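You operate a simulated robot arm through the tools that you are given. There is no shell and no other tool. Be economical: measure what you need, move in short steps, check, and stop when the job is done.

You run a simulated two-armed robot. Do the job below in one go: nothing can be reset, and whatever is moved stays where it is left.

Task
Put the inner cup from the mantel shelf on the bare cloth. Take the stack of notes on the mantel shelf and put it away on the cleaning board. Close the clock door. Open the unit drawer. The order is free.

Only the result counts: the job must be done as asked and must still hold three seconds after the hand-in. Knocking over, shifting, dropping, spilling or breaking anything else fails it. Flat cloth is picked up by pressing the open fingertips on it (5 to 10 N) and closing them slowly along it; thin cloth reads only 2 to 8 mm in the jaws.

Robot
Two 7-joint arms with two-finger parallel grippers on one trunk, on a base that drives. Base frame: it is fixed to the floor where the robot stands at the start and does not move with it; the origin is under the middle of the robot, x ahead of it, y to its left, z up. Lengths are in mm, angles in degrees, forces in N, time in s.
The left shoulder is at the start at [50, 177, 1179], the right one opposite. With the tool pointing down near the work surface each hand reaches from about 100 to 680 mm from the robot's upright axis, wherever it stands, measured 20 degrees to its own side. Places, roughly: bare cloth (61x24 cm) [-340, 2960, 760]; cleaning board [-5300, 2300, 400]; clock door [400, 700, 1200]; inner cup (8x6x4 cm) [500, 200, 1000]; stack of notes [750, 250, 1000]; unit drawer [500, -900, 200]. Payload 3.43 kg a hand.
The tool frame of a hand sits at the grasp point between the pads (the TCP): z along the fingers, y along the line on which they close. The tips reach 34 mm beyond it. Largest opening 128 mm; finger width 24, thickness 12; the body of the gripper, 48 by 130 mm, starts 96 mm behind the TCP.
Orientation is that of the tool frame in the base frame, as a unit quaternion [w, x, y, z]. With the fingers straight down and closing along the base's y, the tool's x points along the base's -x, its y along +y and its z along -z.

Tools
- The arms move only by the tool servo_tool. It takes "left_increments", "right_increments" or both (then of equal length, played together; a hand with none holds still); each is a list of rows, each a list of 2 entries, a list of its own where there are three numbers: the shift along the tool's x, y, z in units of 30 mm (1.0 is 30 mm), then the turn, a rotation vector about the tool's x, y, z in units of 4 degrees (1.0 is 4 degrees). In form: [[[x, y, z], [rx, ry, rz]], ...]. A call has 1 to 12 rows; each row shifts and turns the commanded pose from where the row before left it, along the tool's axes as they then stand. "left_jaw" and "right_jaw" are, for a hand that has rows, the opening, from 0 (shut) to 1 (fully open), set as the call begins (left out, the last holds). A call with a number of a shift or a turn outside -1 to 1 is refused whole. Rows are played at 5 a second. More than 50 mm and 8.6 degrees between two rows, or a gripper value outside its range, and nothing of the call is played. A pose out of reach is approached as far as the arm can. The call stops where the force on the tool passes 40 N (or 10 N more than at its start, if that is more) or the arm is blocked; 0.2 s more then pass. The fingers move at their own pace (about 108 mm/s each) and stop on an object; they squeeze with about 23 N. The grip force told is the motor's: it shows also when the fingers shut on nothing. Time passes only in rows, and 0.2 s behind the last, so rows that do not move let the fingers close. The reply holds the time, the measured pose of the TCP, the force on the tool along the base axes, the opening and the grip force, in the units named above and with some noise, with the torque about the TCP (base axes, N m) and any sound that the robot's microphone picked up.
- Cameras (640 x 400 px; columns grow to the right, rows downward): "scene" is now at [129.3, 31.2, 1306.9]; the picture's right is [0.48, -0.88, 0.00], its down [-0.77, -0.42, -0.49] and it looks along [0.43, 0.23, -0.87] (base axes); focal length 214 px, centre (320, 200). "left" rides on the left gripper at [76, 11, -160] in its tool frame; the picture's right is [-0.15, 0.99, 0.00], its down [-0.88, -0.13, -0.46] and it looks along [-0.45, -0.07, 0.89] (tool axes); focal length 234 px, centre (320, 200). "right" rides on the right gripper at [76, -11, -160] in its tool frame; the picture's right is [0.15, 0.99, 0.00], its down [-0.88, 0.13, -0.46] and it looks along [-0.45, 0.07, 0.89] (tool axes); focal length 234 px, centre (320, 200). There is no depth. A picture from a camera that has moved, and an enlarged one, comes with that camera's place and axes in the base frame and with its lens.
- get_image(camera): a new picture of that camera. No time passes.
- raise_lower(by): slides the trunk up (or, below 0, down) by that many mm; the arms and the scene camera ride with it, the base frame stays. It gives what a move gives, with no picture.
- roll_base(legs): drives the robot by 1 to 6 legs, each [ahead, turn to the left] in mm and degrees, along the robot's own axes; the way and the turn of a leg run together, so that a leg with both is an arc; at most 1500 mm and 180 degrees a leg. The arms and the cameras ride along, it lands a little off, and it stops where it bumps. It gives what a move gives.
- turn_head(pan, tilt): turns the head with the scene camera to pan (to the left, within 80 degrees either way) and tilt (down, from -29 to 69), counted from straight ahead of the robot. It gives what a move gives.
- enlarge(camera, box): a new picture of the part [left, top, right, bottom] of that camera's present view, enlarged. No time passes.
- job_done(): hands the job in; it is judged then, once.

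Go step by step. Nothing tells you exact positions but the pictures and the camera data: compare them with the known pose of the tool, close in by small moves and look again before you grip or let go. The budget is 165 turns and 130 pictures, counting those below and the enlarged ones. Unless the task says otherwise, let go and move clear before handing in.

The tools are called after "Emit:" as name(argument=value, ...) on one line, values as JSON. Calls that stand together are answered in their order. servo_tool: Moves the arms, as the interface text tells. Its arguments: {"type":"object","properties":{"left_increments":{"type":"array","items":{"type":"array"}},"left_jaw":{"type":"number"},"right_increments":{"type":"array","items":{"type":"array"}},"right_jaw":{"type":"number"}},"required":[]} The other tools are called the same way: raise_lower (by) slides the trunk up or down; roll_base (legs) drives the base; turn_head (pan, tilt) turns the head that bears the scene camera; get_image (camera) takes a picture; enlarge (camera, box) takes an enlarged picture of a part of a camera's view; job_done () hands the job in.

At the start:

```text
time_s: 0.0
left_eef_pos: [293.2, 329.7, 1000.1]
left_tool_rot: [0.0, 0.0, 1.0, 0.0]
left_force: [0.1, -0.1, -0.2]
left_wrist_torque: [0.01, -0.02, 0.01]
left_opening: 127.6
left_grip_force: 0.0
right_eef_pos: [438.4, -36.8, 999.2]
right_tool_rot: [0.0, 0.0, 1.0, 0.001]
right_force: [-0.2, 0.3, 0.5]
right_wrist_torque: [0.0, 0.03, -0.03]
right_opening: 128.0
right_grip_force: 0.1
trunk travel left (down, up): [-350.0, 51.0]
robot x, y, heading: [-1.2, 2.9, -0.2]
head pan, tilt: [28.7, 60.8]
```

scene: 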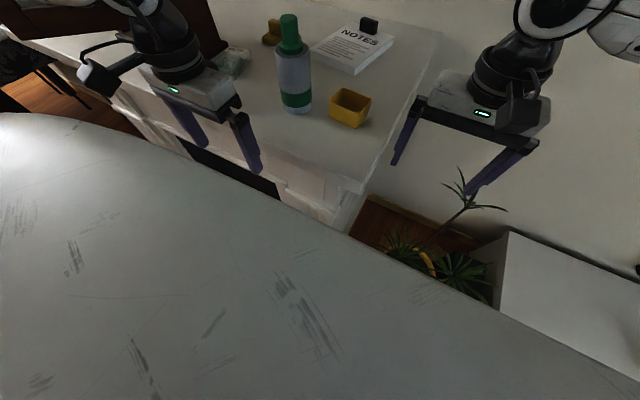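
right: 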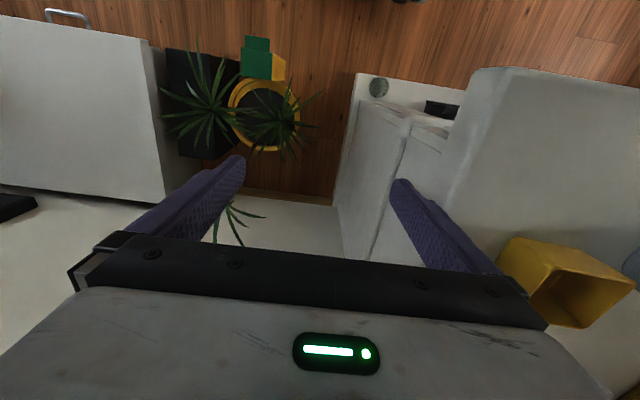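
left: 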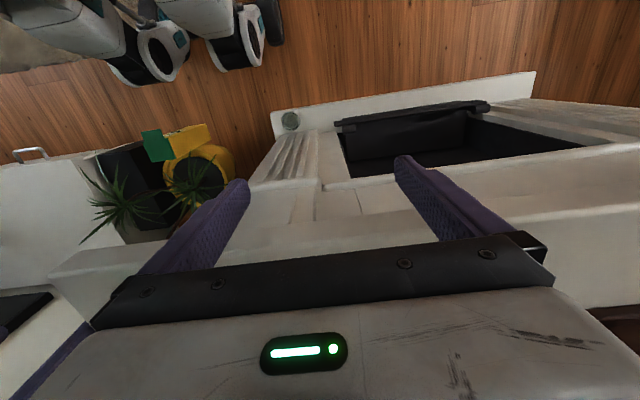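

I see the mantel with a yellow cup, bottle and notes ahead-left. I'll look around with the head first.

Emit:
turn_head(pan=30, tilt=25)

Emit:
get_image(camera="scene")

Emit:
turn_head(pan=-50, tilt=35)

Emit:
get_image(camera="scene")

Emit:
turn_head(pan=80, tilt=20)

Emit:
get_image(camera="scene")

```text
time_s: 1.0
left_eef_pos: [292.9, 329.3, 998.0]
left_tool_rot: [0.0, 0.0, 1.0, 0.0]
left_force: [-1.0, -0.2, -0.1]
left_wrist_torque: [-0.01, 0.01, 0.0]
left_opening: 128.2
left_grip_force: 0.1
right_eef_pos: [438.9, -37.5, 999.1]
right_tool_rot: [0.0, 0.001, 1.0, -0.001]
right_force: [-1.1, -0.3, -0.5]
right_wrist_torque: [0.02, 0.02, 0.02]
right_opening: 128.1
right_grip_force: 0.0
trunk travel left (down, up): [-350.0, 51.0]
robot x, y, heading: [0.2, 2.2, -0.3]
head pan, tilt: [30.0, 25.0]
```

```text
126 pictures are left
camera scene: at [151.4, 45.8, 1357.9], right [0.5, -0.87, 0.0], down [-0.37, -0.21, -0.91], along [0.78, 0.45, -0.42], focal length 214 px, centre (320, 200)
```

scene: 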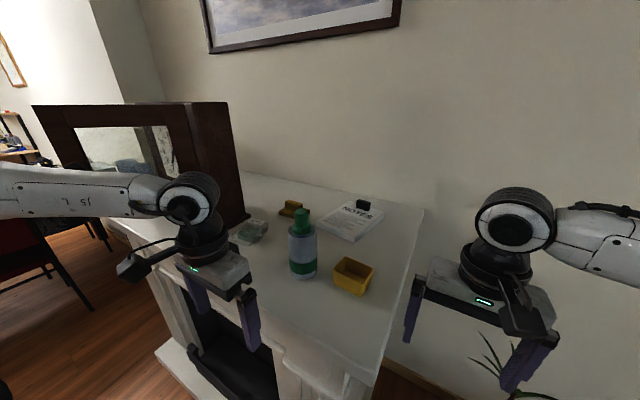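

```text
time_s: 2.5
left_eef_pos: [292.4, 329.8, 1000.6]
left_tool_rot: [0.0, 0.001, 1.0, -0.001]
left_force: [0.8, 0.3, 0.7]
left_wrist_torque: [0.01, -0.01, 0.0]
left_opening: 127.9
left_grip_force: 0.0
right_eef_pos: [439.7, -35.8, 1000.5]
right_tool_rot: [-0.001, 0.0, 1.0, 0.0]
right_force: [0.0, -0.7, 0.7]
right_wrist_torque: [-0.01, 0.0, -0.02]
right_opening: 127.9
right_grip_force: 0.0
trunk travel left (down, up): [-350.0, 51.0]
robot x, y, heading: [-1.6, 1.3, -0.1]
head pan, tilt: [-50.0, 35.0]
```

```text
125 pictures are left
camera scene: at [128.3, -67.7, 1342.2], right [-0.77, -0.64, 0.0], down [-0.37, 0.44, -0.82], along [0.53, -0.63, -0.57], focal length 214 px, centre (320, 200)
```

scene: 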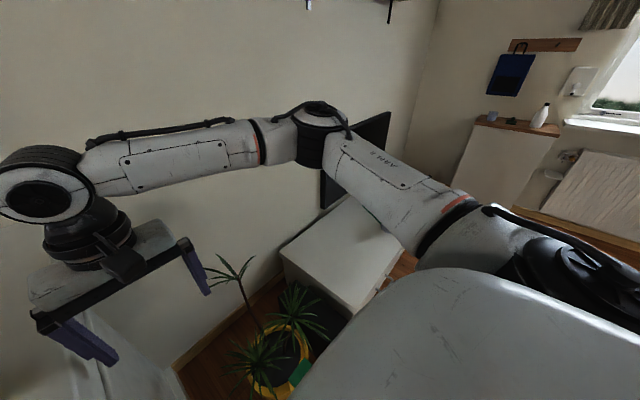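

```text
time_s: 4.7
left_eef_pos: [292.0, 328.9, 1000.2]
left_tool_rot: [0.0, 0.0, 1.0, 0.0]
left_force: [0.7, -0.8, -1.2]
left_wrist_torque: [0.01, 0.03, -0.01]
left_opening: 128.1
left_grip_force: 0.0
right_eef_pos: [438.3, -37.2, 1000.3]
right_tool_rot: [0.0, 0.0, 1.0, 0.0]
right_force: [-0.4, -0.7, 0.8]
right_wrist_torque: [-0.04, -0.02, 0.0]
right_opening: 127.7
right_grip_force: 0.0
trunk travel left (down, up): [-350.0, 51.0]
robot x, y, heading: [-1.2, -1.5, -0.3]
head pan, tilt: [80.0, 20.0]
```

```text
124 pictures are left
camera scene: at [87.8, 91.4, 1366.1], right [0.98, -0.17, 0.0], down [-0.06, -0.34, -0.94], along [0.16, 0.93, -0.34], focal length 214 px, centre (320, 200)
```

scene: 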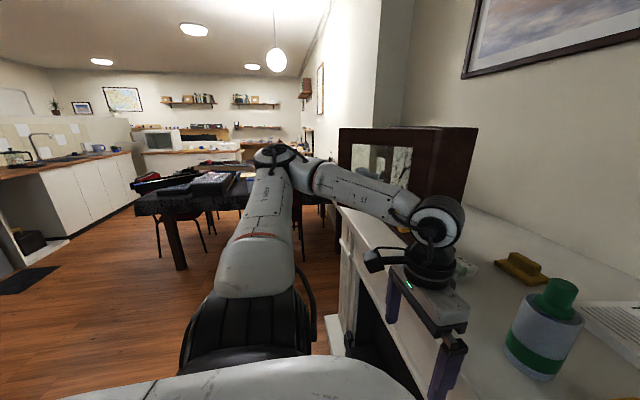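

The yellow box-like cup looks like the inner cup; I'll zoom in on it, the notes, and the clock.

Emit:
turn_head(pan=25, tilt=40)

Emit:
enlarge(camera="scene", box=[200, 80, 440, 230])

Emit:
turn_head(pan=60, tilt=15)

Emit:
enlarge(camera="scene", box=[160, 80, 480, 280])

```text
time_s: 5.9
left_eef_pos: [292.3, 328.5, 1000.5]
left_tool_rot: [0.0, 0.0, 1.0, 0.0]
left_force: [0.1, 0.1, -0.6]
left_wrist_torque: [0.03, 0.02, 0.0]
left_opening: 127.9
left_grip_force: 0.0
right_eef_pos: [439.5, -36.6, 999.9]
right_tool_rot: [0.001, 0.0, 1.0, 0.001]
right_force: [-0.1, -0.3, 0.1]
right_wrist_torque: [-0.01, -0.01, 0.0]
right_opening: 128.3
right_grip_force: 0.0
trunk travel left (down, up): [-350.0, 51.0]
robot x, y, heading: [-0.8, -2.1, -0.2]
head pan, tilt: [25.0, 40.0]
```

```text
2.67 times, centred on (320, 155) of scene
camera zoom: at [148.6, 35.7, 1334.7], right [0.42, -0.91, 0.0], down [-0.58, -0.27, -0.77], along [0.69, 0.32, -0.64], focal length 572 px, centre (320, 320)
```

zoom: 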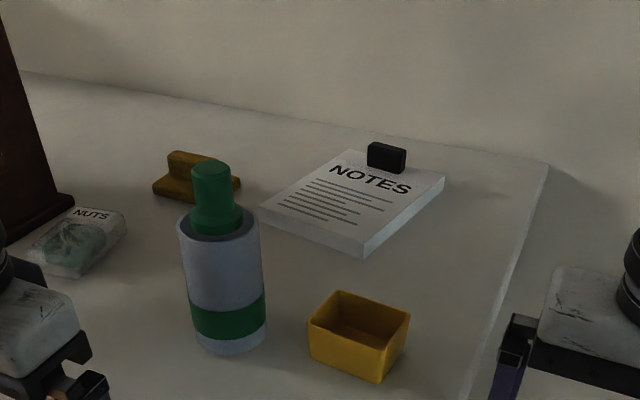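

```text
time_s: 6.9
left_eef_pos: [293.4, 329.8, 999.8]
left_tool_rot: [0.0, 0.0, 1.0, 0.001]
left_force: [-0.9, -1.2, 0.5]
left_wrist_torque: [0.01, 0.02, -0.02]
left_opening: 127.8
left_grip_force: 0.1
right_eef_pos: [439.1, -36.6, 999.8]
right_tool_rot: [0.001, 0.0, 1.0, -0.001]
right_force: [1.0, 0.5, -0.3]
right_wrist_torque: [0.02, 0.02, 0.0]
right_opening: 128.0
right_grip_force: 0.1
trunk travel left (down, up): [-350.0, 51.0]
robot x, y, heading: [-0.9, -2.5, -0.1]
head pan, tilt: [60.0, 15.0]
```

```text
2.00 times, centred on (320, 180) of scene
camera zoom: at [118.4, 80.6, 1374.2], right [0.87, -0.5, 0.0], down [-0.13, -0.22, -0.97], along [0.48, 0.84, -0.26], focal length 429 px, centre (320, 240)
```

zoom: 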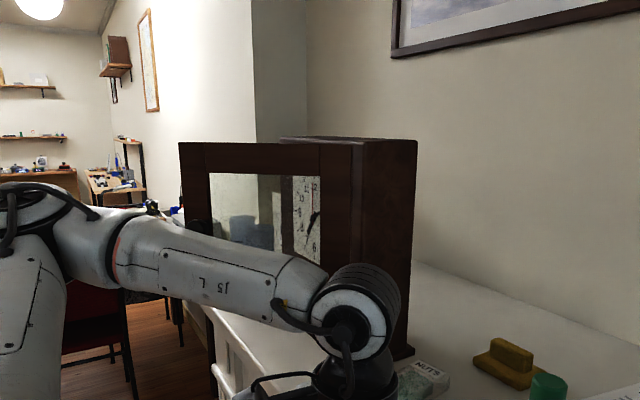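

Mantel front edge seems near x≈375, right end y≈67. I'll look at the cup with the right camera and at the floor ahead for clearance.

Emit:
enlarge(camera="right", box=[440, 180, 640, 400])

Emit:
enlarge(camera="left", box=[0, 0, 400, 250])

```text
1.82 times, centred on (540, 290) of right
camera zoom: at [364.8, -48.1, 1160.3], right [-0.15, 0.99, 0.0], down [0.88, 0.13, 0.46], along [0.45, 0.07, -0.89], focal length 426 px, centre (-80, 36)
```

zoom: 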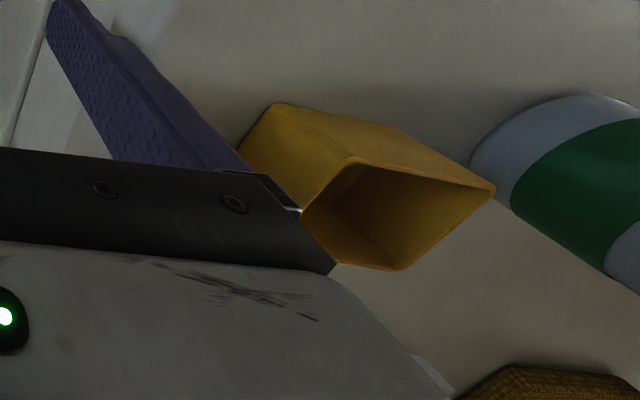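

```text
1.60 times, centred on (200, 125) of left
camera zoom: at [217.0, 340.1, 1158.9], right [0.15, 0.99, 0.0], down [0.88, -0.13, 0.46], along [0.45, -0.07, -0.89], focal length 375 px, centre (512, 320)
```

zoom: 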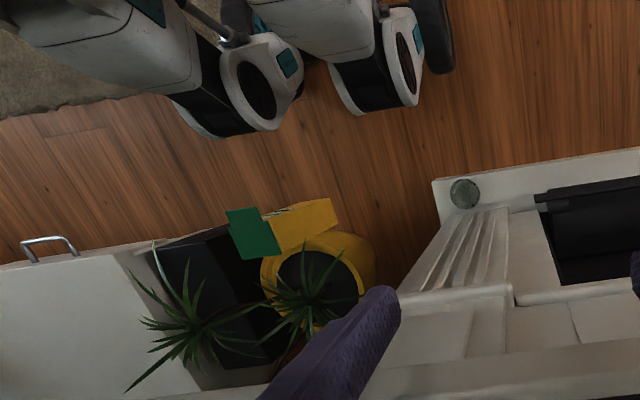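

Space ahead to the hearth is about 150 mm; shelf top seems near z≈1005. First I'll back off and drive to stand before the clock to see its door.

Emit:
roll_base(legs=[[-350, 0], [0, 90], [550, 0], [0, -90]])

Emit:
turn_head(pan=0, tilt=15)

Emit:
get_image(camera="scene")

```text
time_s: 19.6
left_eef_pos: [-84.4, 876.2, 1000.7]
left_tool_rot: [0.0, -0.014, 1.0, 0.0]
left_force: [0.0, -0.2, -0.5]
left_wrist_torque: [0.01, -0.01, -0.01]
left_opening: 127.8
left_grip_force: 0.1
right_eef_pos: [70.4, 516.4, 1000.5]
right_tool_rot: [0.0, -0.015, 1.0, 0.0]
right_force: [-0.2, -0.2, 0.1]
right_wrist_torque: [0.04, -0.03, 0.04]
right_opening: 127.8
right_grip_force: 0.1
trunk travel left (down, up): [-350.0, 51.0]
robot x, y, heading: [-365.4, 539.1, 1.4]
head pan, tilt: [60.0, 15.0]
```

```text
time_s: 20.9
left_eef_pos: [-84.5, 877.6, 999.3]
left_tool_rot: [0.0, -0.014, 1.0, 0.0]
left_force: [-0.5, -1.0, 0.8]
left_wrist_torque: [-0.01, -0.04, -0.01]
left_opening: 128.0
left_grip_force: 0.0
right_eef_pos: [71.5, 516.6, 999.7]
right_tool_rot: [0.0, -0.015, 1.0, 0.0]
right_force: [0.6, -0.3, 0.3]
right_wrist_torque: [-0.01, 0.01, -0.01]
right_opening: 128.1
right_grip_force: 0.0
trunk travel left (down, up): [-350.0, 51.0]
robot x, y, heading: [-367.4, 539.9, 1.7]
head pan, tilt: [0.0, 15.0]
```

```text
119 pictures are left
camera scene: at [-203.6, 544.5, 1374.2], right [0.03, -1.0, 0.0], down [-0.26, -0.01, -0.97], along [0.97, 0.03, -0.26], focal length 214 px, centre (320, 200)
```

scene: 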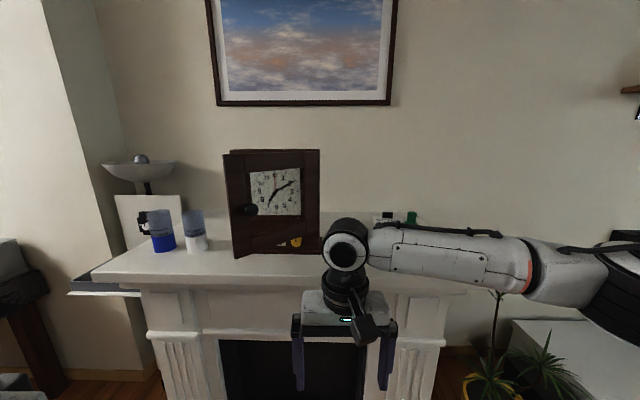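

Emit:
enlarge(camera="scene", box=[200, 130, 360, 270])

Emit:
enlarge(camera="scene", box=[60, 150, 240, 300])

```text
2.86 times, centred on (280, 200) of scene
camera zoom: at [-203.6, 544.5, 1374.2], right [0.03, -1.0, 0.0], down [-0.26, -0.01, -0.97], along [0.97, 0.03, -0.26], focal length 613 px, centre (434, 200)
```

zoom: 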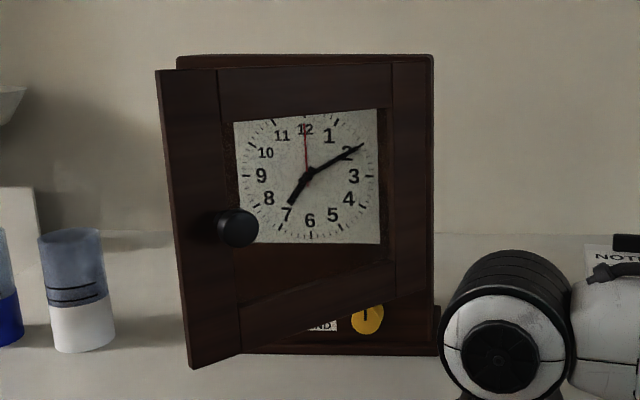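

```text
2.67 times, centred on (150, 225) of scene
camera zoom: at [-203.6, 544.5, 1374.2], right [0.03, -1.0, 0.0], down [-0.26, -0.01, -0.97], along [0.97, 0.03, -0.26], focal length 572 px, centre (773, 133)
```

zoom: 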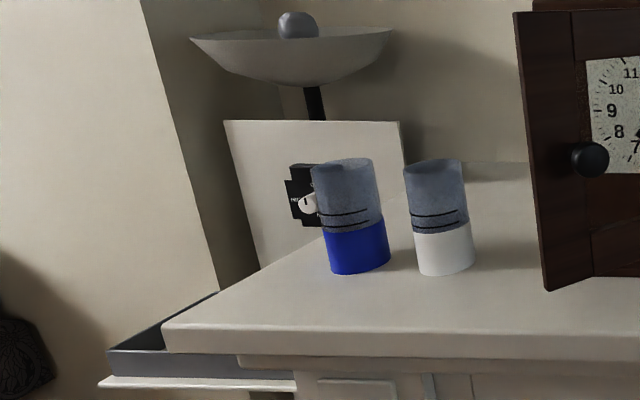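

The clock door is hinged on its right and ajar about 30°, knob at left near [350, 750, 1197]. I'll close the left jaws, lift and turn that hand to point forward for a push.

Emit:
servo_tool(left_increments=[[[-0.86, -0.53, -0.72], [0, 0, 0]], [[-0.86, -0.53, -0.72], [0, 0, 0]], [[-0.86, -0.53, -0.72], [0, 0, 0]], [[-0.86, -0.53, -0.72], [0, 0, 0]], [[-0.86, -0.53, -0.72], [0, 0, 0]], [[-0.86, -0.53, -0.72], [0, 0, 0]], [[0, 0, 0], [0, -1, 0]], [[0, 0, 0], [0, -1, 0]], [[0, 0, 0], [0, -1, 0]], [[0, 0, 0], [0, -1, 0]], [[0, 0, 0], [0, -1, 0]], [[0, 0, 0], [0, -1, 0]]], left_jaw=0)

Emit:
servo_tool(left_increments=[[[0, 0, 0], [0, -1, 0]], [[0, 0, 0], [0, -1, 0]], [[0, 0, 0], [0, -1, 0]], [[0, 0, 0], [0, -1, 0]], [[0, 0, 0], [0, -1, 0]], [[0, 0, 0], [0, -1, 0]], [[0, 0, 0], [0, -1, 0]], [[0, 0, 0], [0, -1, 0]], [[0, 0, 0], [0, -1, 0]], [[0, 0, 0], [0, -1, 0]], [[0, 0, 0], [0, -1, 0]], [[0, 0, 0], [0, -1, 0]]])

Emit:
servo_tool(left_increments=[[[0, 0, 0], [0, -1, 0]], [[0, 0, 0], [0, -1, 0]], [[0, 0, 0], [0, -1, 0]], [[0, 0, 0], [0, -1, 0]], [[0, 0, 0], [0, -0.5, 0]]])

Emit:
get_image(camera="scene")

```text
time_s: 23.5
left_eef_pos: [72.6, 787.2, 1130.3]
left_tool_rot: [0.209, -0.013, 0.978, 0.001]
left_force: [-0.2, 0.8, -0.3]
left_wrist_torque: [0.0, -0.01, -0.03]
left_opening: 0.0
left_grip_force: 23.0
right_eef_pos: [71.9, 516.8, 999.9]
right_tool_rot: [0.0, -0.013, 1.0, 0.001]
right_force: [0.3, -0.4, -0.4]
right_wrist_torque: [0.01, -0.03, 0.02]
right_opening: 128.1
right_grip_force: 0.1
trunk travel left (down, up): [-350.0, 51.0]
robot x, y, heading: [-366.8, 537.8, 1.5]
head pan, tilt: [0.0, 15.0]
```

```text
time_s: 26.1
left_eef_pos: [123.6, 784.7, 1146.1]
left_tool_rot: [0.588, -0.012, 0.808, 0.008]
left_force: [0.7, 0.4, 0.3]
left_wrist_torque: [-0.01, 0.01, -0.02]
left_opening: 0.0
left_grip_force: 23.0
left hand out of reach, approached as far as the arm can: row 8, 9, 10, 11, 12
right_eef_pos: [71.0, 515.2, 999.9]
right_tool_rot: [0.0, -0.015, 1.0, 0.0]
right_force: [-0.8, 0.3, -0.5]
right_wrist_torque: [0.05, 0.01, 0.03]
right_opening: 127.9
right_grip_force: 0.1
trunk travel left (down, up): [-350.0, 51.0]
robot x, y, heading: [-368.8, 540.5, 1.5]
head pan, tilt: [0.0, 15.0]
```

```text
time_s: 27.3
left_eef_pos: [131.4, 786.8, 1146.5]
left_tool_rot: [0.629, -0.012, 0.777, 0.009]
left_force: [-0.4, 0.1, 0.4]
left_wrist_torque: [-0.01, -0.01, -0.01]
left_opening: 0.0
left_grip_force: 23.1
left hand out of reach, approached as far as the arm can: row 1, 2, 3, 4
right_eef_pos: [71.2, 514.4, 999.7]
right_tool_rot: [0.0, -0.013, 1.0, 0.0]
right_force: [0.2, 0.3, 0.0]
right_wrist_torque: [0.01, 0.05, 0.01]
right_opening: 127.4
right_grip_force: 0.1
trunk travel left (down, up): [-350.0, 51.0]
robot x, y, heading: [-369.7, 542.6, 1.5]
head pan, tilt: [0.0, 15.0]
```

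```text
116 pictures are left
camera scene: at [-203.4, 544.7, 1374.2], right [0.03, -1.0, 0.0], down [-0.26, -0.01, -0.97], along [0.97, 0.03, -0.26], focal length 214 px, centre (320, 200)
```

scene: 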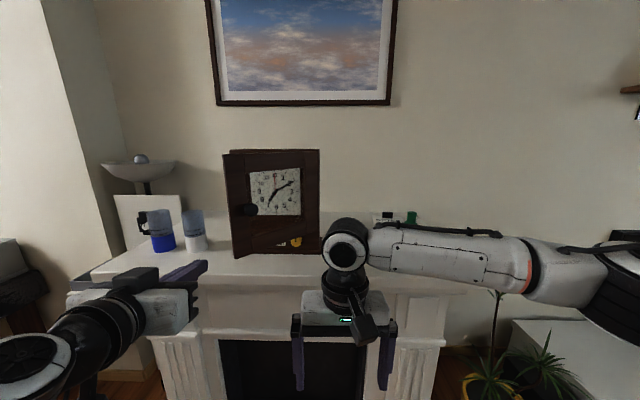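

The hand points forward at z≈1140. I'll drive 130 mm ahead and look.

Emit:
roll_base(legs=[[130, 0]])

Emit:
enlarge(camera="scene", box=[120, 130, 400, 330])

Emit:
get_image(camera="left")

```text
time_s: 28.6
left_eef_pos: [263.2, 789.5, 1147.6]
left_tool_rot: [0.629, -0.011, 0.777, 0.009]
left_force: [0.4, 0.1, 0.5]
left_wrist_torque: [-0.03, 0.02, 0.0]
left_opening: 0.0
left_grip_force: 23.0
right_eef_pos: [201.0, 519.5, 999.6]
right_tool_rot: [0.0, -0.014, 1.0, 0.0]
right_force: [0.5, 1.1, 0.4]
right_wrist_torque: [0.01, 0.04, -0.01]
right_opening: 128.1
right_grip_force: 0.2
trunk travel left (down, up): [-350.0, 51.0]
robot x, y, heading: [-240.2, 544.2, 1.5]
head pan, tilt: [0.0, 15.0]
```

```text
2.00 times, centred on (260, 230) of scene
camera zoom: at [-73.4, 548.1, 1374.0], right [0.03, -1.0, 0.0], down [-0.26, -0.01, -0.97], along [0.97, 0.03, -0.26], focal length 429 px, centre (440, 140)
```

zoom: 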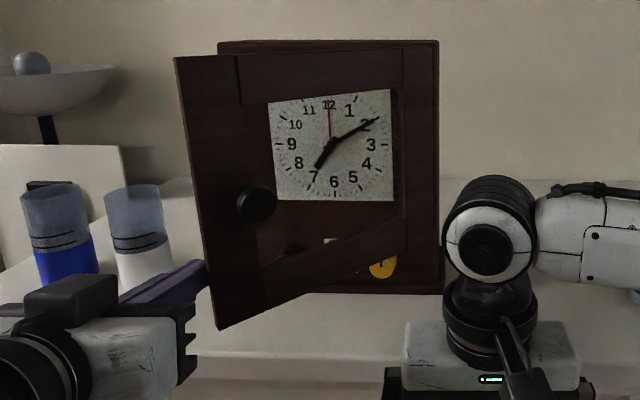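

```text
114 pictures are left
camera left: at [90.3, 795.4, 1105.4], right [0.0, 0.99, 0.14], down [-0.26, -0.14, 0.96], along [0.97, -0.04, 0.25], focal length 234 px, centre (320, 200)
```

left: 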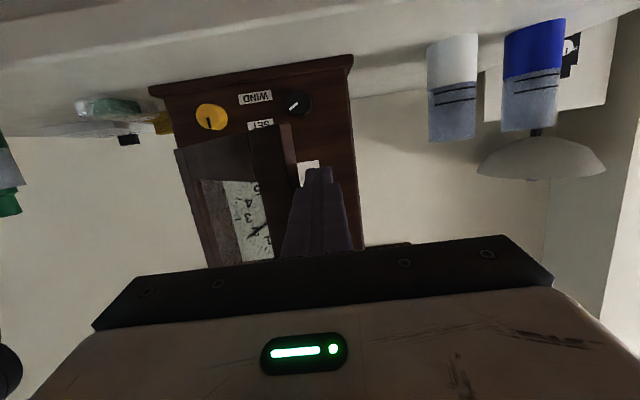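

The door stands open about 45°, free edge near [277, 775]; my fingertip is just past that edge. I'll back off first, then shift right.

Emit:
servo_tool(left_increments=[[[0, 0, -1], [0, 0, 0]], [[0, 0, -1], [0, 0, 0]], [[0, 0, -0.5], [0, 0, 0]]])

```text
time_s: 29.4
left_eef_pos: [256.5, 784.0, 1176.6]
left_tool_rot: [0.629, -0.011, 0.777, 0.009]
left_force: [-0.4, 1.5, 0.6]
left_wrist_torque: [-0.02, 0.01, 0.01]
left_opening: 0.1
left_grip_force: 22.4
left hand out of reach, approached as far as the arm can: row 1, 2, 3
right_eef_pos: [201.7, 519.8, 999.6]
right_tool_rot: [0.0, -0.013, 1.0, 0.0]
right_force: [-0.2, 0.2, -1.1]
right_wrist_torque: [0.02, -0.02, 0.0]
right_opening: 128.1
right_grip_force: 0.1
trunk travel left (down, up): [-350.0, 51.0]
robot x, y, heading: [-242.4, 542.0, 1.9]
head pan, tilt: [0.0, 15.0]
```

The arm is folded too close for that, so I'll back the base instead and then send the hand forward.

Emit:
roll_base(legs=[[-170, 0]])

Emit:
servo_tool(left_increments=[[[0, -0.7, 1], [0, 0, 0]], [[0, -0.7, 1], [0, 0, 0]], [[0, 0, 1], [0, 0, 0]], [[0, 0, 1], [0, 0, 0]], [[0, 0, 1], [0, 0, 0]]])

Emit:
get_image(camera="left")

```text
time_s: 30.9
left_eef_pos: [84.7, 777.3, 1176.2]
left_tool_rot: [0.629, -0.01, 0.777, 0.008]
left_force: [0.6, 0.8, -0.1]
left_wrist_torque: [0.0, 0.0, -0.02]
left_opening: 0.3
left_grip_force: 22.9
right_eef_pos: [28.3, 511.9, 999.7]
right_tool_rot: [0.001, -0.013, 1.0, 0.0]
right_force: [-0.4, -0.1, 0.1]
right_wrist_torque: [0.0, -0.01, -0.03]
right_opening: 128.0
right_grip_force: 0.0
trunk travel left (down, up): [-350.0, 51.0]
robot x, y, heading: [-410.2, 535.7, 1.4]
head pan, tilt: [0.0, 15.0]
```

```text
time_s: 32.1
left_eef_pos: [233.4, 738.0, 1143.0]
left_tool_rot: [0.629, -0.009, 0.777, 0.008]
left_force: [0.5, -0.3, -0.2]
left_wrist_torque: [0.0, 0.02, 0.0]
left_opening: 0.0
left_grip_force: 22.8
right_eef_pos: [27.3, 512.5, 999.2]
right_tool_rot: [-0.001, -0.012, 1.0, 0.0]
right_force: [0.1, -0.3, -0.2]
right_wrist_torque: [0.02, 0.0, -0.01]
right_opening: 128.1
right_grip_force: 0.0
trunk travel left (down, up): [-350.0, 51.0]
robot x, y, heading: [-414.9, 539.5, 1.6]
head pan, tilt: [0.0, 15.0]
```

```text
113 pictures are left
camera left: at [61.8, 744.9, 1101.0], right [0.01, 0.99, 0.14], down [-0.26, -0.14, 0.96], along [0.97, -0.04, 0.25], focal length 234 px, centre (320, 200)
```

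left: 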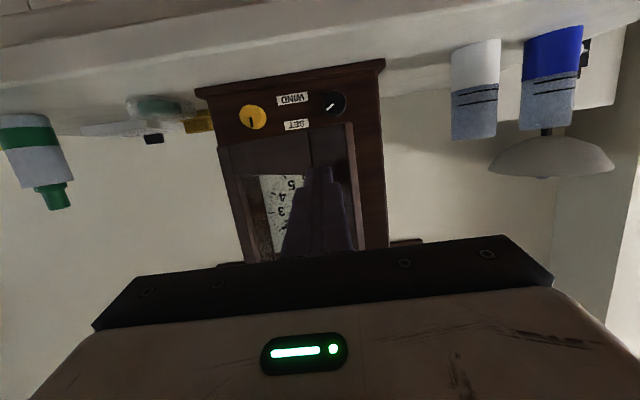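

The fingertip is now in front of the door stile. I'll push along the closing arc.

Emit:
servo_tool(left_increments=[[[-0.2, 0.5, 0.98], [0, 0, 0]], [[-0.2, 0.7, 0.98], [0, 0, 0]], [[-0.2, 0.57, 0.98], [0, 0, 0]], [[-0.2, 0.37, 0.98], [0, 0, 0]]])

Emit:
get_image(camera="left")

Emit:
get_image(camera="scene")

```text
time_s: 33.1
left_eef_pos: [355.7, 808.5, 1141.6]
left_tool_rot: [0.628, -0.009, 0.778, 0.006]
left_force: [-0.1, -0.4, -0.6]
left_wrist_torque: [-0.04, 0.01, 0.02]
left_opening: 0.0
left_grip_force: 22.8
right_eef_pos: [29.6, 513.2, 999.4]
right_tool_rot: [0.001, -0.012, 1.0, 0.001]
right_force: [0.4, 0.4, -0.3]
right_wrist_torque: [0.04, 0.01, 0.0]
right_opening: 127.9
right_grip_force: 0.0
trunk travel left (down, up): [-350.0, 51.0]
robot x, y, heading: [-413.9, 541.1, 1.4]
head pan, tilt: [0.0, 15.0]
```

```text
112 pictures are left
camera left: at [183.6, 815.3, 1100.9], right [0.01, 0.99, 0.14], down [-0.26, -0.14, 0.96], along [0.97, -0.04, 0.25], focal length 234 px, centre (320, 200)
```

left: 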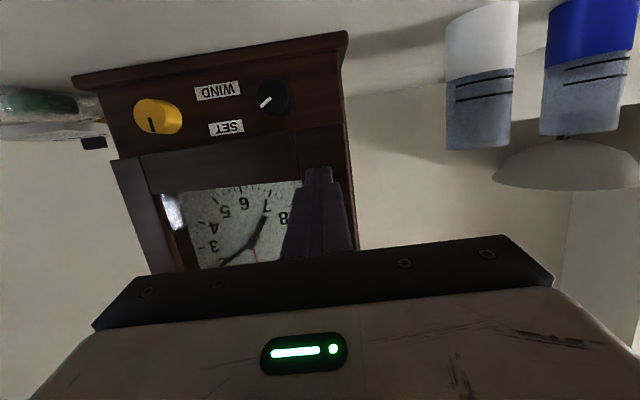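

```text
111 pictures are left
camera scene: at [-246.1, 543.2, 1374.1], right [0.02, -1.0, 0.0], down [-0.26, -0.01, -0.97], along [0.97, 0.02, -0.26], focal length 214 px, centre (320, 200)
```

scene: 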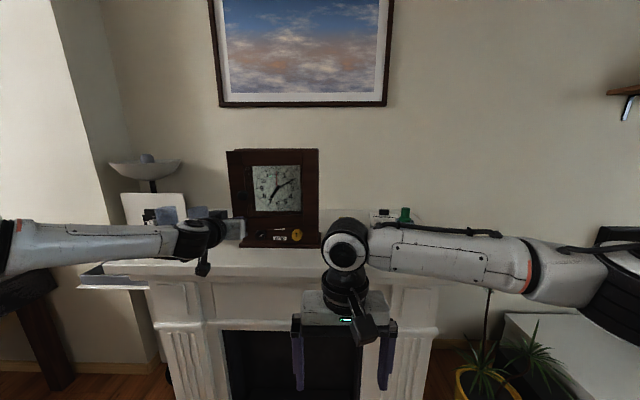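

The door is following. Continue the push until firm resistance.

Emit:
servo_tool(left_increments=[[[-0.2, 0.1, 0.98], [0, 0, 0]], [[-0.2, 0.05, 0.98], [0, 0, 0]], [[-0.1, 0, 0.5], [0, 0, 0]], [[-0.1, 0, 0.5], [0, 0, 0]]])

Emit:
get_image(camera="left")

```text
time_s: 34.1
left_eef_pos: [381.8, 839.2, 1157.4]
left_tool_rot: [0.629, -0.011, 0.777, 0.008]
left_force: [0.1, -0.1, -0.1]
left_wrist_torque: [0.0, 0.02, 0.0]
left_opening: 0.0
left_grip_force: 23.1
left hand out of reach, approached as far as the arm can: row 1, 2, 3, 4
right_eef_pos: [27.3, 513.6, 1000.2]
right_tool_rot: [0.001, -0.013, 1.0, 0.0]
right_force: [-0.2, -0.3, -0.4]
right_wrist_torque: [-0.01, -0.01, -0.01]
right_opening: 128.1
right_grip_force: 0.0
trunk travel left (down, up): [-350.0, 51.0]
robot x, y, heading: [-412.8, 542.7, 1.6]
head pan, tilt: [0.0, 15.0]
```

```text
110 pictures are left
camera left: at [209.1, 846.4, 1116.1], right [0.01, 0.99, 0.14], down [-0.26, -0.14, 0.96], along [0.97, -0.04, 0.25], focal length 234 px, centre (320, 200)
```

left: 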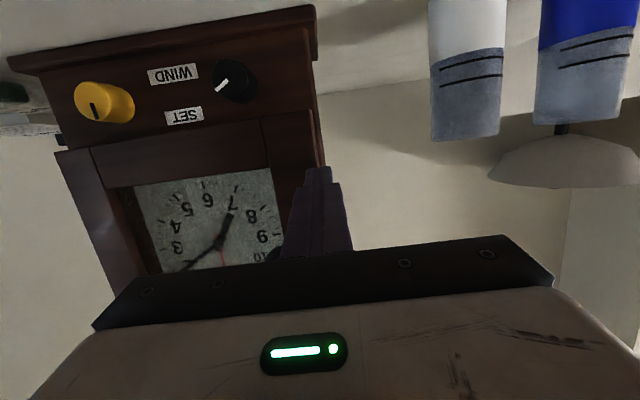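

Out of reach there; I'll retract the hand, drive 130 mm closer, and finish the push.

Emit:
servo_tool(left_increments=[[[0.2, 0, -0.98], [0, 0, 0]], [[0.2, -0.4, -0.98], [0, 0, 0]], [[0.2, -0.4, -0.98], [0, 0, 0]], [[0.2, -0.4, -0.98], [0, 0, 0]], [[0.2, 0, -0.98], [0, 0, 0]]])

Emit:
roll_base(legs=[[130, 0]])

Emit:
get_image(camera="left")

```text
time_s: 35.3
left_eef_pos: [229.2, 799.0, 1159.8]
left_tool_rot: [0.63, -0.01, 0.777, 0.008]
left_force: [-1.7, -0.4, -0.6]
left_wrist_torque: [-0.02, 0.0, 0.03]
left_opening: 0.2
left_grip_force: 23.4
right_eef_pos: [27.9, 513.2, 1001.1]
right_tool_rot: [0.0, -0.012, 1.0, 0.0]
right_force: [0.2, -1.1, 0.0]
right_wrist_torque: [-0.03, 0.0, -0.02]
right_opening: 127.9
right_grip_force: 0.1
trunk travel left (down, up): [-350.0, 51.0]
robot x, y, heading: [-410.8, 539.5, 1.6]
head pan, tilt: [0.0, 15.0]
```

```text
time_s: 36.6
left_eef_pos: [361.6, 801.9, 1158.9]
left_tool_rot: [0.629, -0.009, 0.778, 0.007]
left_force: [-0.4, -0.2, -0.1]
left_wrist_torque: [-0.03, -0.01, 0.01]
left_opening: 0.0
left_grip_force: 23.0
right_eef_pos: [159.8, 515.7, 999.6]
right_tool_rot: [0.0, -0.011, 1.0, -0.001]
right_force: [-0.1, 0.7, -1.5]
right_wrist_torque: [-0.02, 0.05, -0.02]
right_opening: 128.2
right_grip_force: 0.0
trunk travel left (down, up): [-350.0, 51.0]
robot x, y, heading: [-278.6, 541.7, 1.5]
head pan, tilt: [0.0, 15.0]
```

```text
109 pictures are left
camera left: at [189.5, 808.3, 1117.2], right [0.01, 0.99, 0.14], down [-0.26, -0.14, 0.96], along [0.97, -0.04, 0.25], focal length 234 px, centre (320, 200)
```

left: 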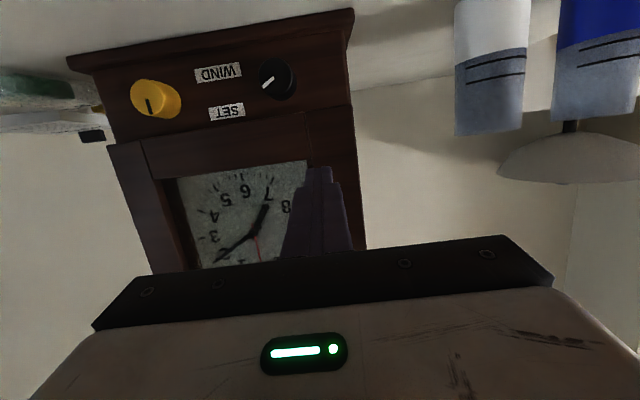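

Emit:
servo_tool(left_increments=[[[-0.1, 0.3, 0.9], [0, 0, 0]], [[-0.1, 0.1, 0.5], [0, 0, 0]], [[-0.05, 0, 0.3], [0, 0, 0]], [[-0.05, 0, 0.3], [0, 0, 0]], [[-0.05, 0, 0.3], [0, 0, 0]], [[-0.05, 0, 0.3], [0, 0, 0]], [[-0.05, 0, 0.3], [0, 0, 0]]])

Emit:
get_image(camera="left")

Emit:
enlarge(camera="scene", box=[180, 110, 360, 270])

```text
time_s: 37.7
left_eef_pos: [416.1, 814.5, 1154.8]
left_tool_rot: [0.627, -0.008, 0.779, 0.006]
left_force: [-30.9, 2.4, 5.4]
left_wrist_torque: [0.06, -0.37, 0.03]
left_opening: 0.2
left_grip_force: 22.9
right_eef_pos: [152.9, 517.3, 1002.1]
right_tool_rot: [0.002, -0.013, 1.0, 0.0]
right_force: [0.0, 1.1, 0.8]
right_wrist_torque: [0.0, 0.01, 0.01]
right_opening: 127.9
right_grip_force: 0.0
trunk travel left (down, up): [-350.0, 51.0]
robot x, y, heading: [-278.4, 541.7, 1.6]
head pan, tilt: [0.0, 15.0]
stopped in row 5 (left hand): the force on the tool passed its limit at 48 N (the readings are from after the stop); the commanded pose is now the measured one
```

```text
108 pictures are left
camera left: at [243.2, 822.0, 1114.3], right [0.01, 0.99, 0.14], down [-0.26, -0.14, 0.96], along [0.97, -0.05, 0.25], focal length 234 px, centre (320, 200)
```

left: 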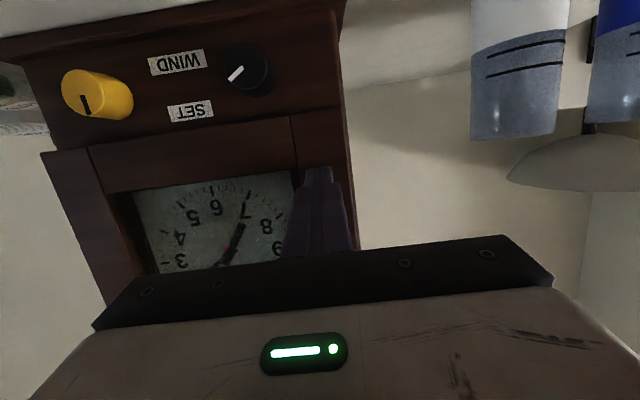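

```text
2.50 times, centred on (270, 190) of scene
camera zoom: at [-122.8, 546.5, 1375.2], right [0.03, -1.0, 0.0], down [-0.25, -0.01, -0.97], along [0.97, 0.03, -0.25], focal length 536 px, centre (445, 225)
```

zoom: 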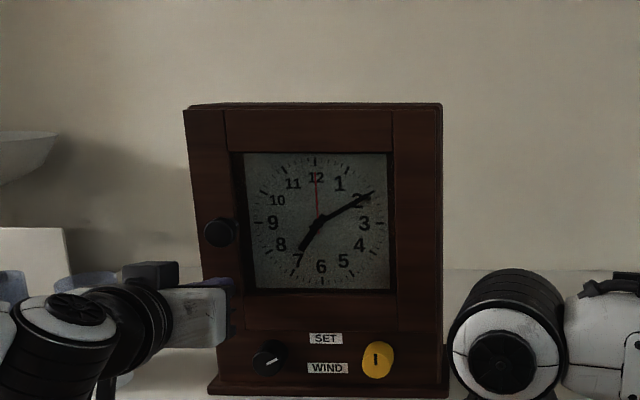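

The door now sits flush (48 N reached). I'll retract and check it stays shut.

Emit:
servo_tool(left_increments=[[[0.1, 0, -0.9], [0, 0, 0]], [[0.2, 0, -0.98], [0, 0, 0]], [[0.2, 0, -0.98], [0, 0, 0]], [[0.2, 0, -0.98], [0, 0, 0]]])

Emit:
roll_base(legs=[[-150, 0]])

Emit:
enlarge(camera="scene", box=[180, 110, 360, 270])

```text
time_s: 38.7
left_eef_pos: [301.4, 814.4, 1155.8]
left_tool_rot: [0.626, -0.009, 0.78, 0.007]
left_force: [0.4, -0.4, -1.1]
left_wrist_torque: [-0.02, -0.03, -0.01]
left_opening: 0.1
left_grip_force: 23.2
right_eef_pos: [157.9, 516.3, 1000.3]
right_tool_rot: [0.0, -0.012, 1.0, 0.0]
right_force: [-0.1, 0.2, 0.2]
right_wrist_torque: [-0.02, 0.0, 0.01]
right_opening: 128.2
right_grip_force: 0.0
trunk travel left (down, up): [-350.0, 51.0]
robot x, y, heading: [-281.8, 543.4, 1.3]
head pan, tilt: [0.0, 15.0]
```

```text
time_s: 40.1
left_eef_pos: [150.8, 810.4, 1156.5]
left_tool_rot: [0.626, -0.008, 0.78, 0.006]
left_force: [-1.3, 0.1, 0.3]
left_wrist_torque: [0.01, 0.01, 0.0]
left_opening: 0.2
left_grip_force: 22.8
right_eef_pos: [7.1, 514.0, 1000.4]
right_tool_rot: [0.001, -0.014, 1.0, 0.0]
right_force: [-0.6, 1.2, 0.4]
right_wrist_torque: [-0.01, 0.01, 0.0]
right_opening: 128.1
right_grip_force: 0.2
trunk travel left (down, up): [-350.0, 51.0]
robot x, y, heading: [-428.5, 539.9, 1.4]
head pan, tilt: [0.0, 15.0]
```

```text
2.50 times, centred on (270, 190) of scene
camera zoom: at [-266.9, 542.6, 1374.4], right [0.03, -1.0, 0.0], down [-0.26, -0.01, -0.97], along [0.97, 0.02, -0.26], focal length 536 px, centre (445, 225)
```

zoom: 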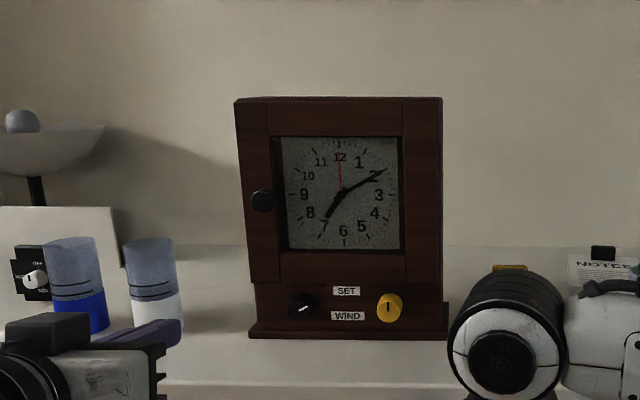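

The clock door is shut. Next the drawer: I'll turn right and look along the path.

Emit:
roll_base(legs=[[0, -90]])

Emit:
turn_head(pan=0, tilt=30)

Emit:
get_image(camera="scene")

```text
time_s: 44.3
left_eef_pos: [-162.5, -45.4, 1155.2]
left_tool_rot: [0.447, 0.546, 0.556, -0.439]
left_force: [0.6, 0.3, 1.1]
left_wrist_torque: [-0.01, -0.02, 0.01]
left_opening: 0.0
left_grip_force: 23.0
right_eef_pos: [-457.9, 98.7, 999.9]
right_tool_rot: [0.0, 0.699, 0.715, 0.001]
right_force: [1.0, 0.2, -0.3]
right_wrist_torque: [0.01, -0.01, 0.01]
right_opening: 128.2
right_grip_force: 0.2
trunk travel left (down, up): [-350.0, 51.0]
robot x, y, heading: [-430.8, 536.8, -88.9]
head pan, tilt: [0.0, 15.0]
```

```text
time_s: 45.1
left_eef_pos: [-161.6, -45.4, 1156.7]
left_tool_rot: [0.446, 0.547, 0.557, -0.438]
left_force: [0.0, 0.9, -0.9]
left_wrist_torque: [0.0, -0.01, -0.01]
left_opening: 0.0
left_grip_force: 22.8
right_eef_pos: [-458.5, 98.4, 1000.5]
right_tool_rot: [0.001, 0.7, 0.715, 0.0]
right_force: [0.1, -0.4, -0.6]
right_wrist_torque: [0.01, -0.01, -0.02]
right_opening: 127.9
right_grip_force: 0.2
trunk travel left (down, up): [-350.0, 51.0]
robot x, y, heading: [-426.7, 536.8, -88.8]
head pan, tilt: [0.0, 30.0]
```

```text
105 pictures are left
camera scene: at [-426.0, 378.1, 1350.1], right [-1.0, -0.02, 0.0], down [-0.01, 0.5, -0.87], along [0.02, -0.87, -0.5], focal length 214 px, centre (320, 200)
```

scene: 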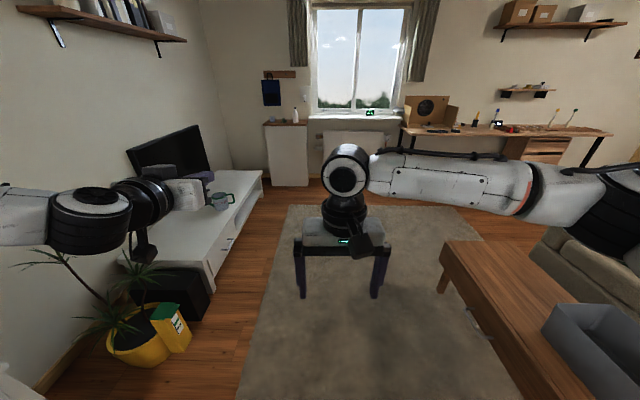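

A low TV unit stands on the left with a handle on its front. I'll enlarge it.

Emit:
enlarge(camera="scene", box=[150, 150, 280, 310])

Emit:
roll_base(legs=[[1350, 0], [0, 90]])

Emit:
turn_head(pan=0, tilt=45)

Emit:
get_image(camera="scene")

```text
2.50 times, centred on (215, 230) of scene
camera zoom: at [-426.0, 378.1, 1350.1], right [-1.0, -0.02, 0.0], down [-0.01, 0.5, -0.87], along [0.02, -0.87, -0.5], focal length 536 px, centre (582, 125)
```

zoom: 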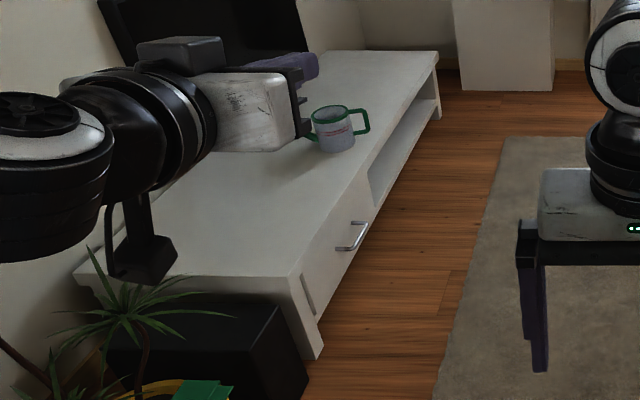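

```text
time_s: 55.5
left_eef_pos: [168.5, -479.4, 1156.4]
left_tool_rot: [0.625, -0.014, 0.78, 0.011]
left_force: [-0.7, 0.2, 0.1]
left_wrist_torque: [0.03, 0.02, 0.0]
left_opening: 0.0
left_grip_force: 23.0
right_eef_pos: [30.9, -780.2, 1000.2]
right_tool_rot: [0.0, -0.021, 1.0, 0.0]
right_force: [0.6, -0.1, -0.9]
right_wrist_torque: [-0.01, 0.02, 0.01]
right_opening: 128.0
right_grip_force: 0.1
trunk travel left (down, up): [-350.0, 51.0]
robot x, y, heading: [-409.5, -762.1, 2.3]
head pan, tilt: [0.0, 30.0]
```

```text
time_s: 56.2
left_eef_pos: [169.1, -480.4, 1155.5]
left_tool_rot: [0.625, -0.015, 0.78, 0.012]
left_force: [0.5, -0.3, 1.0]
left_wrist_torque: [0.0, -0.01, -0.02]
left_opening: 0.0
left_grip_force: 22.7
right_eef_pos: [30.4, -779.8, 999.6]
right_tool_rot: [0.0, -0.021, 1.0, 0.0]
right_force: [1.1, 0.5, -0.4]
right_wrist_torque: [0.0, 0.0, -0.01]
right_opening: 128.0
right_grip_force: 0.1
trunk travel left (down, up): [-350.0, 51.0]
robot x, y, heading: [-412.3, -760.2, 2.4]
head pan, tilt: [0.0, 45.0]
```

```text
103 pictures are left
camera scene: at [-256.8, -754.8, 1327.4], right [0.04, -1.0, 0.0], down [-0.71, -0.03, -0.71], along [0.71, 0.03, -0.71], focal length 214 px, centre (320, 200)
```

scene: 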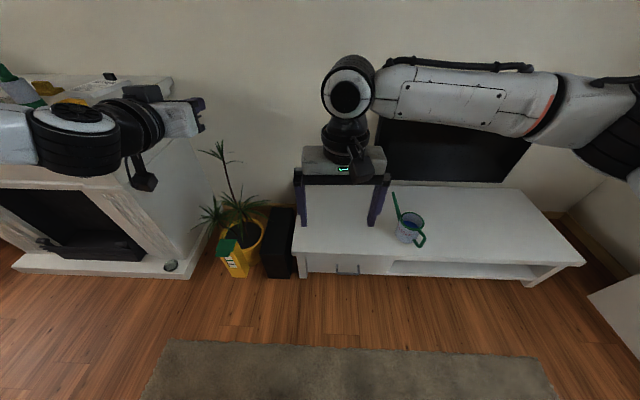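

The handle is near [317, -881, 210], a horizontal bar. I'll tuck the left hand back to pointing down and roll the right hand 90° so its jaws close across the bar.

Emit:
servo_tool(left_increments=[[[0.2, 0, -0.98], [0, 0, 0]], [[0.2, 0, -0.98], [0, 0, 0]], [[0.2, 0, -0.98], [0, 0, 0]], [[0, 0, 0], [0, 1, 0]], [[0, 0, 0], [0, 1, 0]], [[0, 0, 0], [0, 1, 0]], [[0, 0, 0], [0, 1, 0]], [[0, 0, 0], [0, 1, 0]], [[0, 0, 0], [0, 1, 0]], [[0, 0, 0], [0, 1, 0]], [[0, 0, 0], [0, 1, 0]], [[0, 0, 0], [0, 1, 0]]], right_increments=[[[0, 0, 0], [0, 0, 1]], [[0, 0, 0], [0, 0, 1]], [[0, 0, 0], [0, 0, 1]], [[0, 0, 0], [0, 0, 1]], [[0, 0, 0], [0, 0, 1]], [[0, 0, 0], [0, 0, 1]], [[0, 0, 0], [0, 0, 1]], [[0, 0, 0], [0, 0, 1]], [[0, 0, 0], [0, 0, 1]], [[0, 0, 0], [0, 0, 1]], [[0, 0, 0], [0, 0, 1]], [[0, 0, 0], [0, 0, 1]]])

Emit:
servo_tool(left_increments=[[[0, 0, 0], [0, 1, 0]], [[0, 0, 0], [0, 1, 0]], [[0, 0, 0], [0, 1, 0]], [[0, 0, 0], [0, 1, 0]], [[0, 0, 0], [0, 1, 0]], [[0, 0, 0], [0, 1, 0]], [[0, 0, 0], [0, 1, 0]], [[0, 0, 0], [0, 1, 0]], [[0, 0, 0], [0, 1, 0]], [[0, 0, 0], [0, 1, 0]], [[0, 0, 0], [0, 0.4, 0]], [[0, 0, 0], [0, 0, 0]]], right_increments=[[[0, 0, 0], [0, 0, 1]], [[0, 0, 0], [0, 0, 1]], [[0, 0, 0], [0, 0, 1]], [[0, 0, 0], [0, 0, 1]], [[0, 0, 0], [0, 0, 1]], [[0, 0, 0], [0, 0, 1]], [[0, 0, 0], [0, 0, 1]], [[0, 0, 0], [0, 0, 1]], [[0, 0, 0], [0, 0, 1]], [[0, 0, 0], [0, 0, 1]], [[0, 0, 0], [0, 0, 1]], [[0, 0, 0], [0, 0, 0]]])

Emit:
servo_tool(left_increments=[[[0.93, 0, 1], [0, 0, 0]], [[0.93, 0, 1], [0, 0, 0]], [[0.93, 0, 1], [0, 0, 0]], [[0.93, 0, 1], [0, 0, 0]], [[0.93, 0, 1], [0, 0, 0]]])

Emit:
enlarge(camera="scene", box=[270, 200, 430, 300])

```text
time_s: 58.9
left_eef_pos: [85.6, -483.5, 1158.6]
left_tool_rot: [0.354, -0.016, 0.935, 0.006]
left_force: [0.0, 0.2, 0.4]
left_wrist_torque: [-0.04, -0.01, -0.02]
left_opening: 0.0
left_grip_force: 22.6
left hand out of reach, approached as far as the arm can: row 3
right_eef_pos: [30.5, -779.9, 1001.0]
right_tool_rot: [0.0, 0.388, 0.922, 0.0]
right_force: [-1.2, 0.3, -0.6]
right_wrist_torque: [-0.05, 0.0, 0.01]
right_opening: 128.0
right_grip_force: 0.0
trunk travel left (down, up): [-350.0, 51.0]
robot x, y, heading: [-411.9, -757.5, 2.0]
head pan, tilt: [0.0, 45.0]
```

```text
time_s: 61.5
left_eef_pos: [86.0, -482.9, 1157.0]
left_tool_rot: [-0.001, -0.019, 1.0, 0.001]
left_force: [-0.4, 0.5, -0.5]
left_wrist_torque: [-0.02, 0.0, -0.01]
left_opening: 0.0
left_grip_force: 23.2
right_eef_pos: [30.6, -778.5, 999.4]
right_tool_rot: [0.0, 0.705, 0.709, 0.0]
right_force: [0.2, -0.5, 0.3]
right_wrist_torque: [0.0, 0.01, 0.02]
right_opening: 128.1
right_grip_force: 0.1
trunk travel left (down, up): [-350.0, 51.0]
robot x, y, heading: [-413.3, -764.4, 2.7]
head pan, tilt: [0.0, 45.0]
```

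```text
time_s: 62.6
left_eef_pos: [-55.9, -486.3, 1008.7]
left_tool_rot: [-0.001, -0.019, 1.0, -0.001]
left_force: [-0.6, -0.2, 0.3]
left_wrist_torque: [-0.02, 0.03, 0.0]
left_opening: 0.0
left_grip_force: 23.5
right_eef_pos: [30.4, -779.3, 999.7]
right_tool_rot: [-0.001, 0.705, 0.709, 0.0]
right_force: [-0.6, -0.4, -0.5]
right_wrist_torque: [0.0, 0.0, 0.02]
right_opening: 127.9
right_grip_force: 0.1
trunk travel left (down, up): [-350.0, 51.0]
robot x, y, heading: [-410.7, -760.9, 2.6]
head pan, tilt: [0.0, 45.0]
```

```text
4.00 times, centred on (350, 250) of scene
camera zoom: at [-257.0, -754.5, 1327.5], right [0.04, -1.0, 0.0], down [-0.71, -0.03, -0.71], along [0.71, 0.03, -0.71], focal length 858 px, centre (200, 0)
```

zoom: 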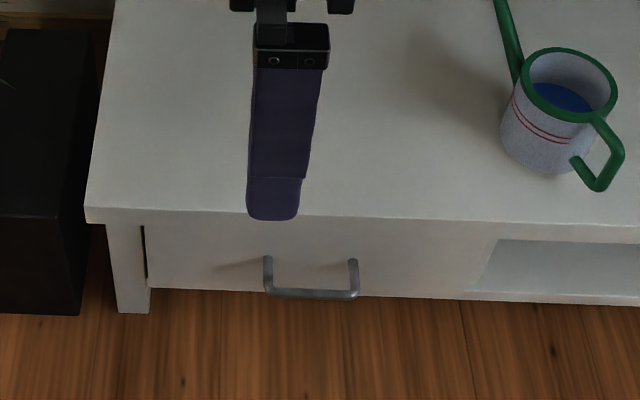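

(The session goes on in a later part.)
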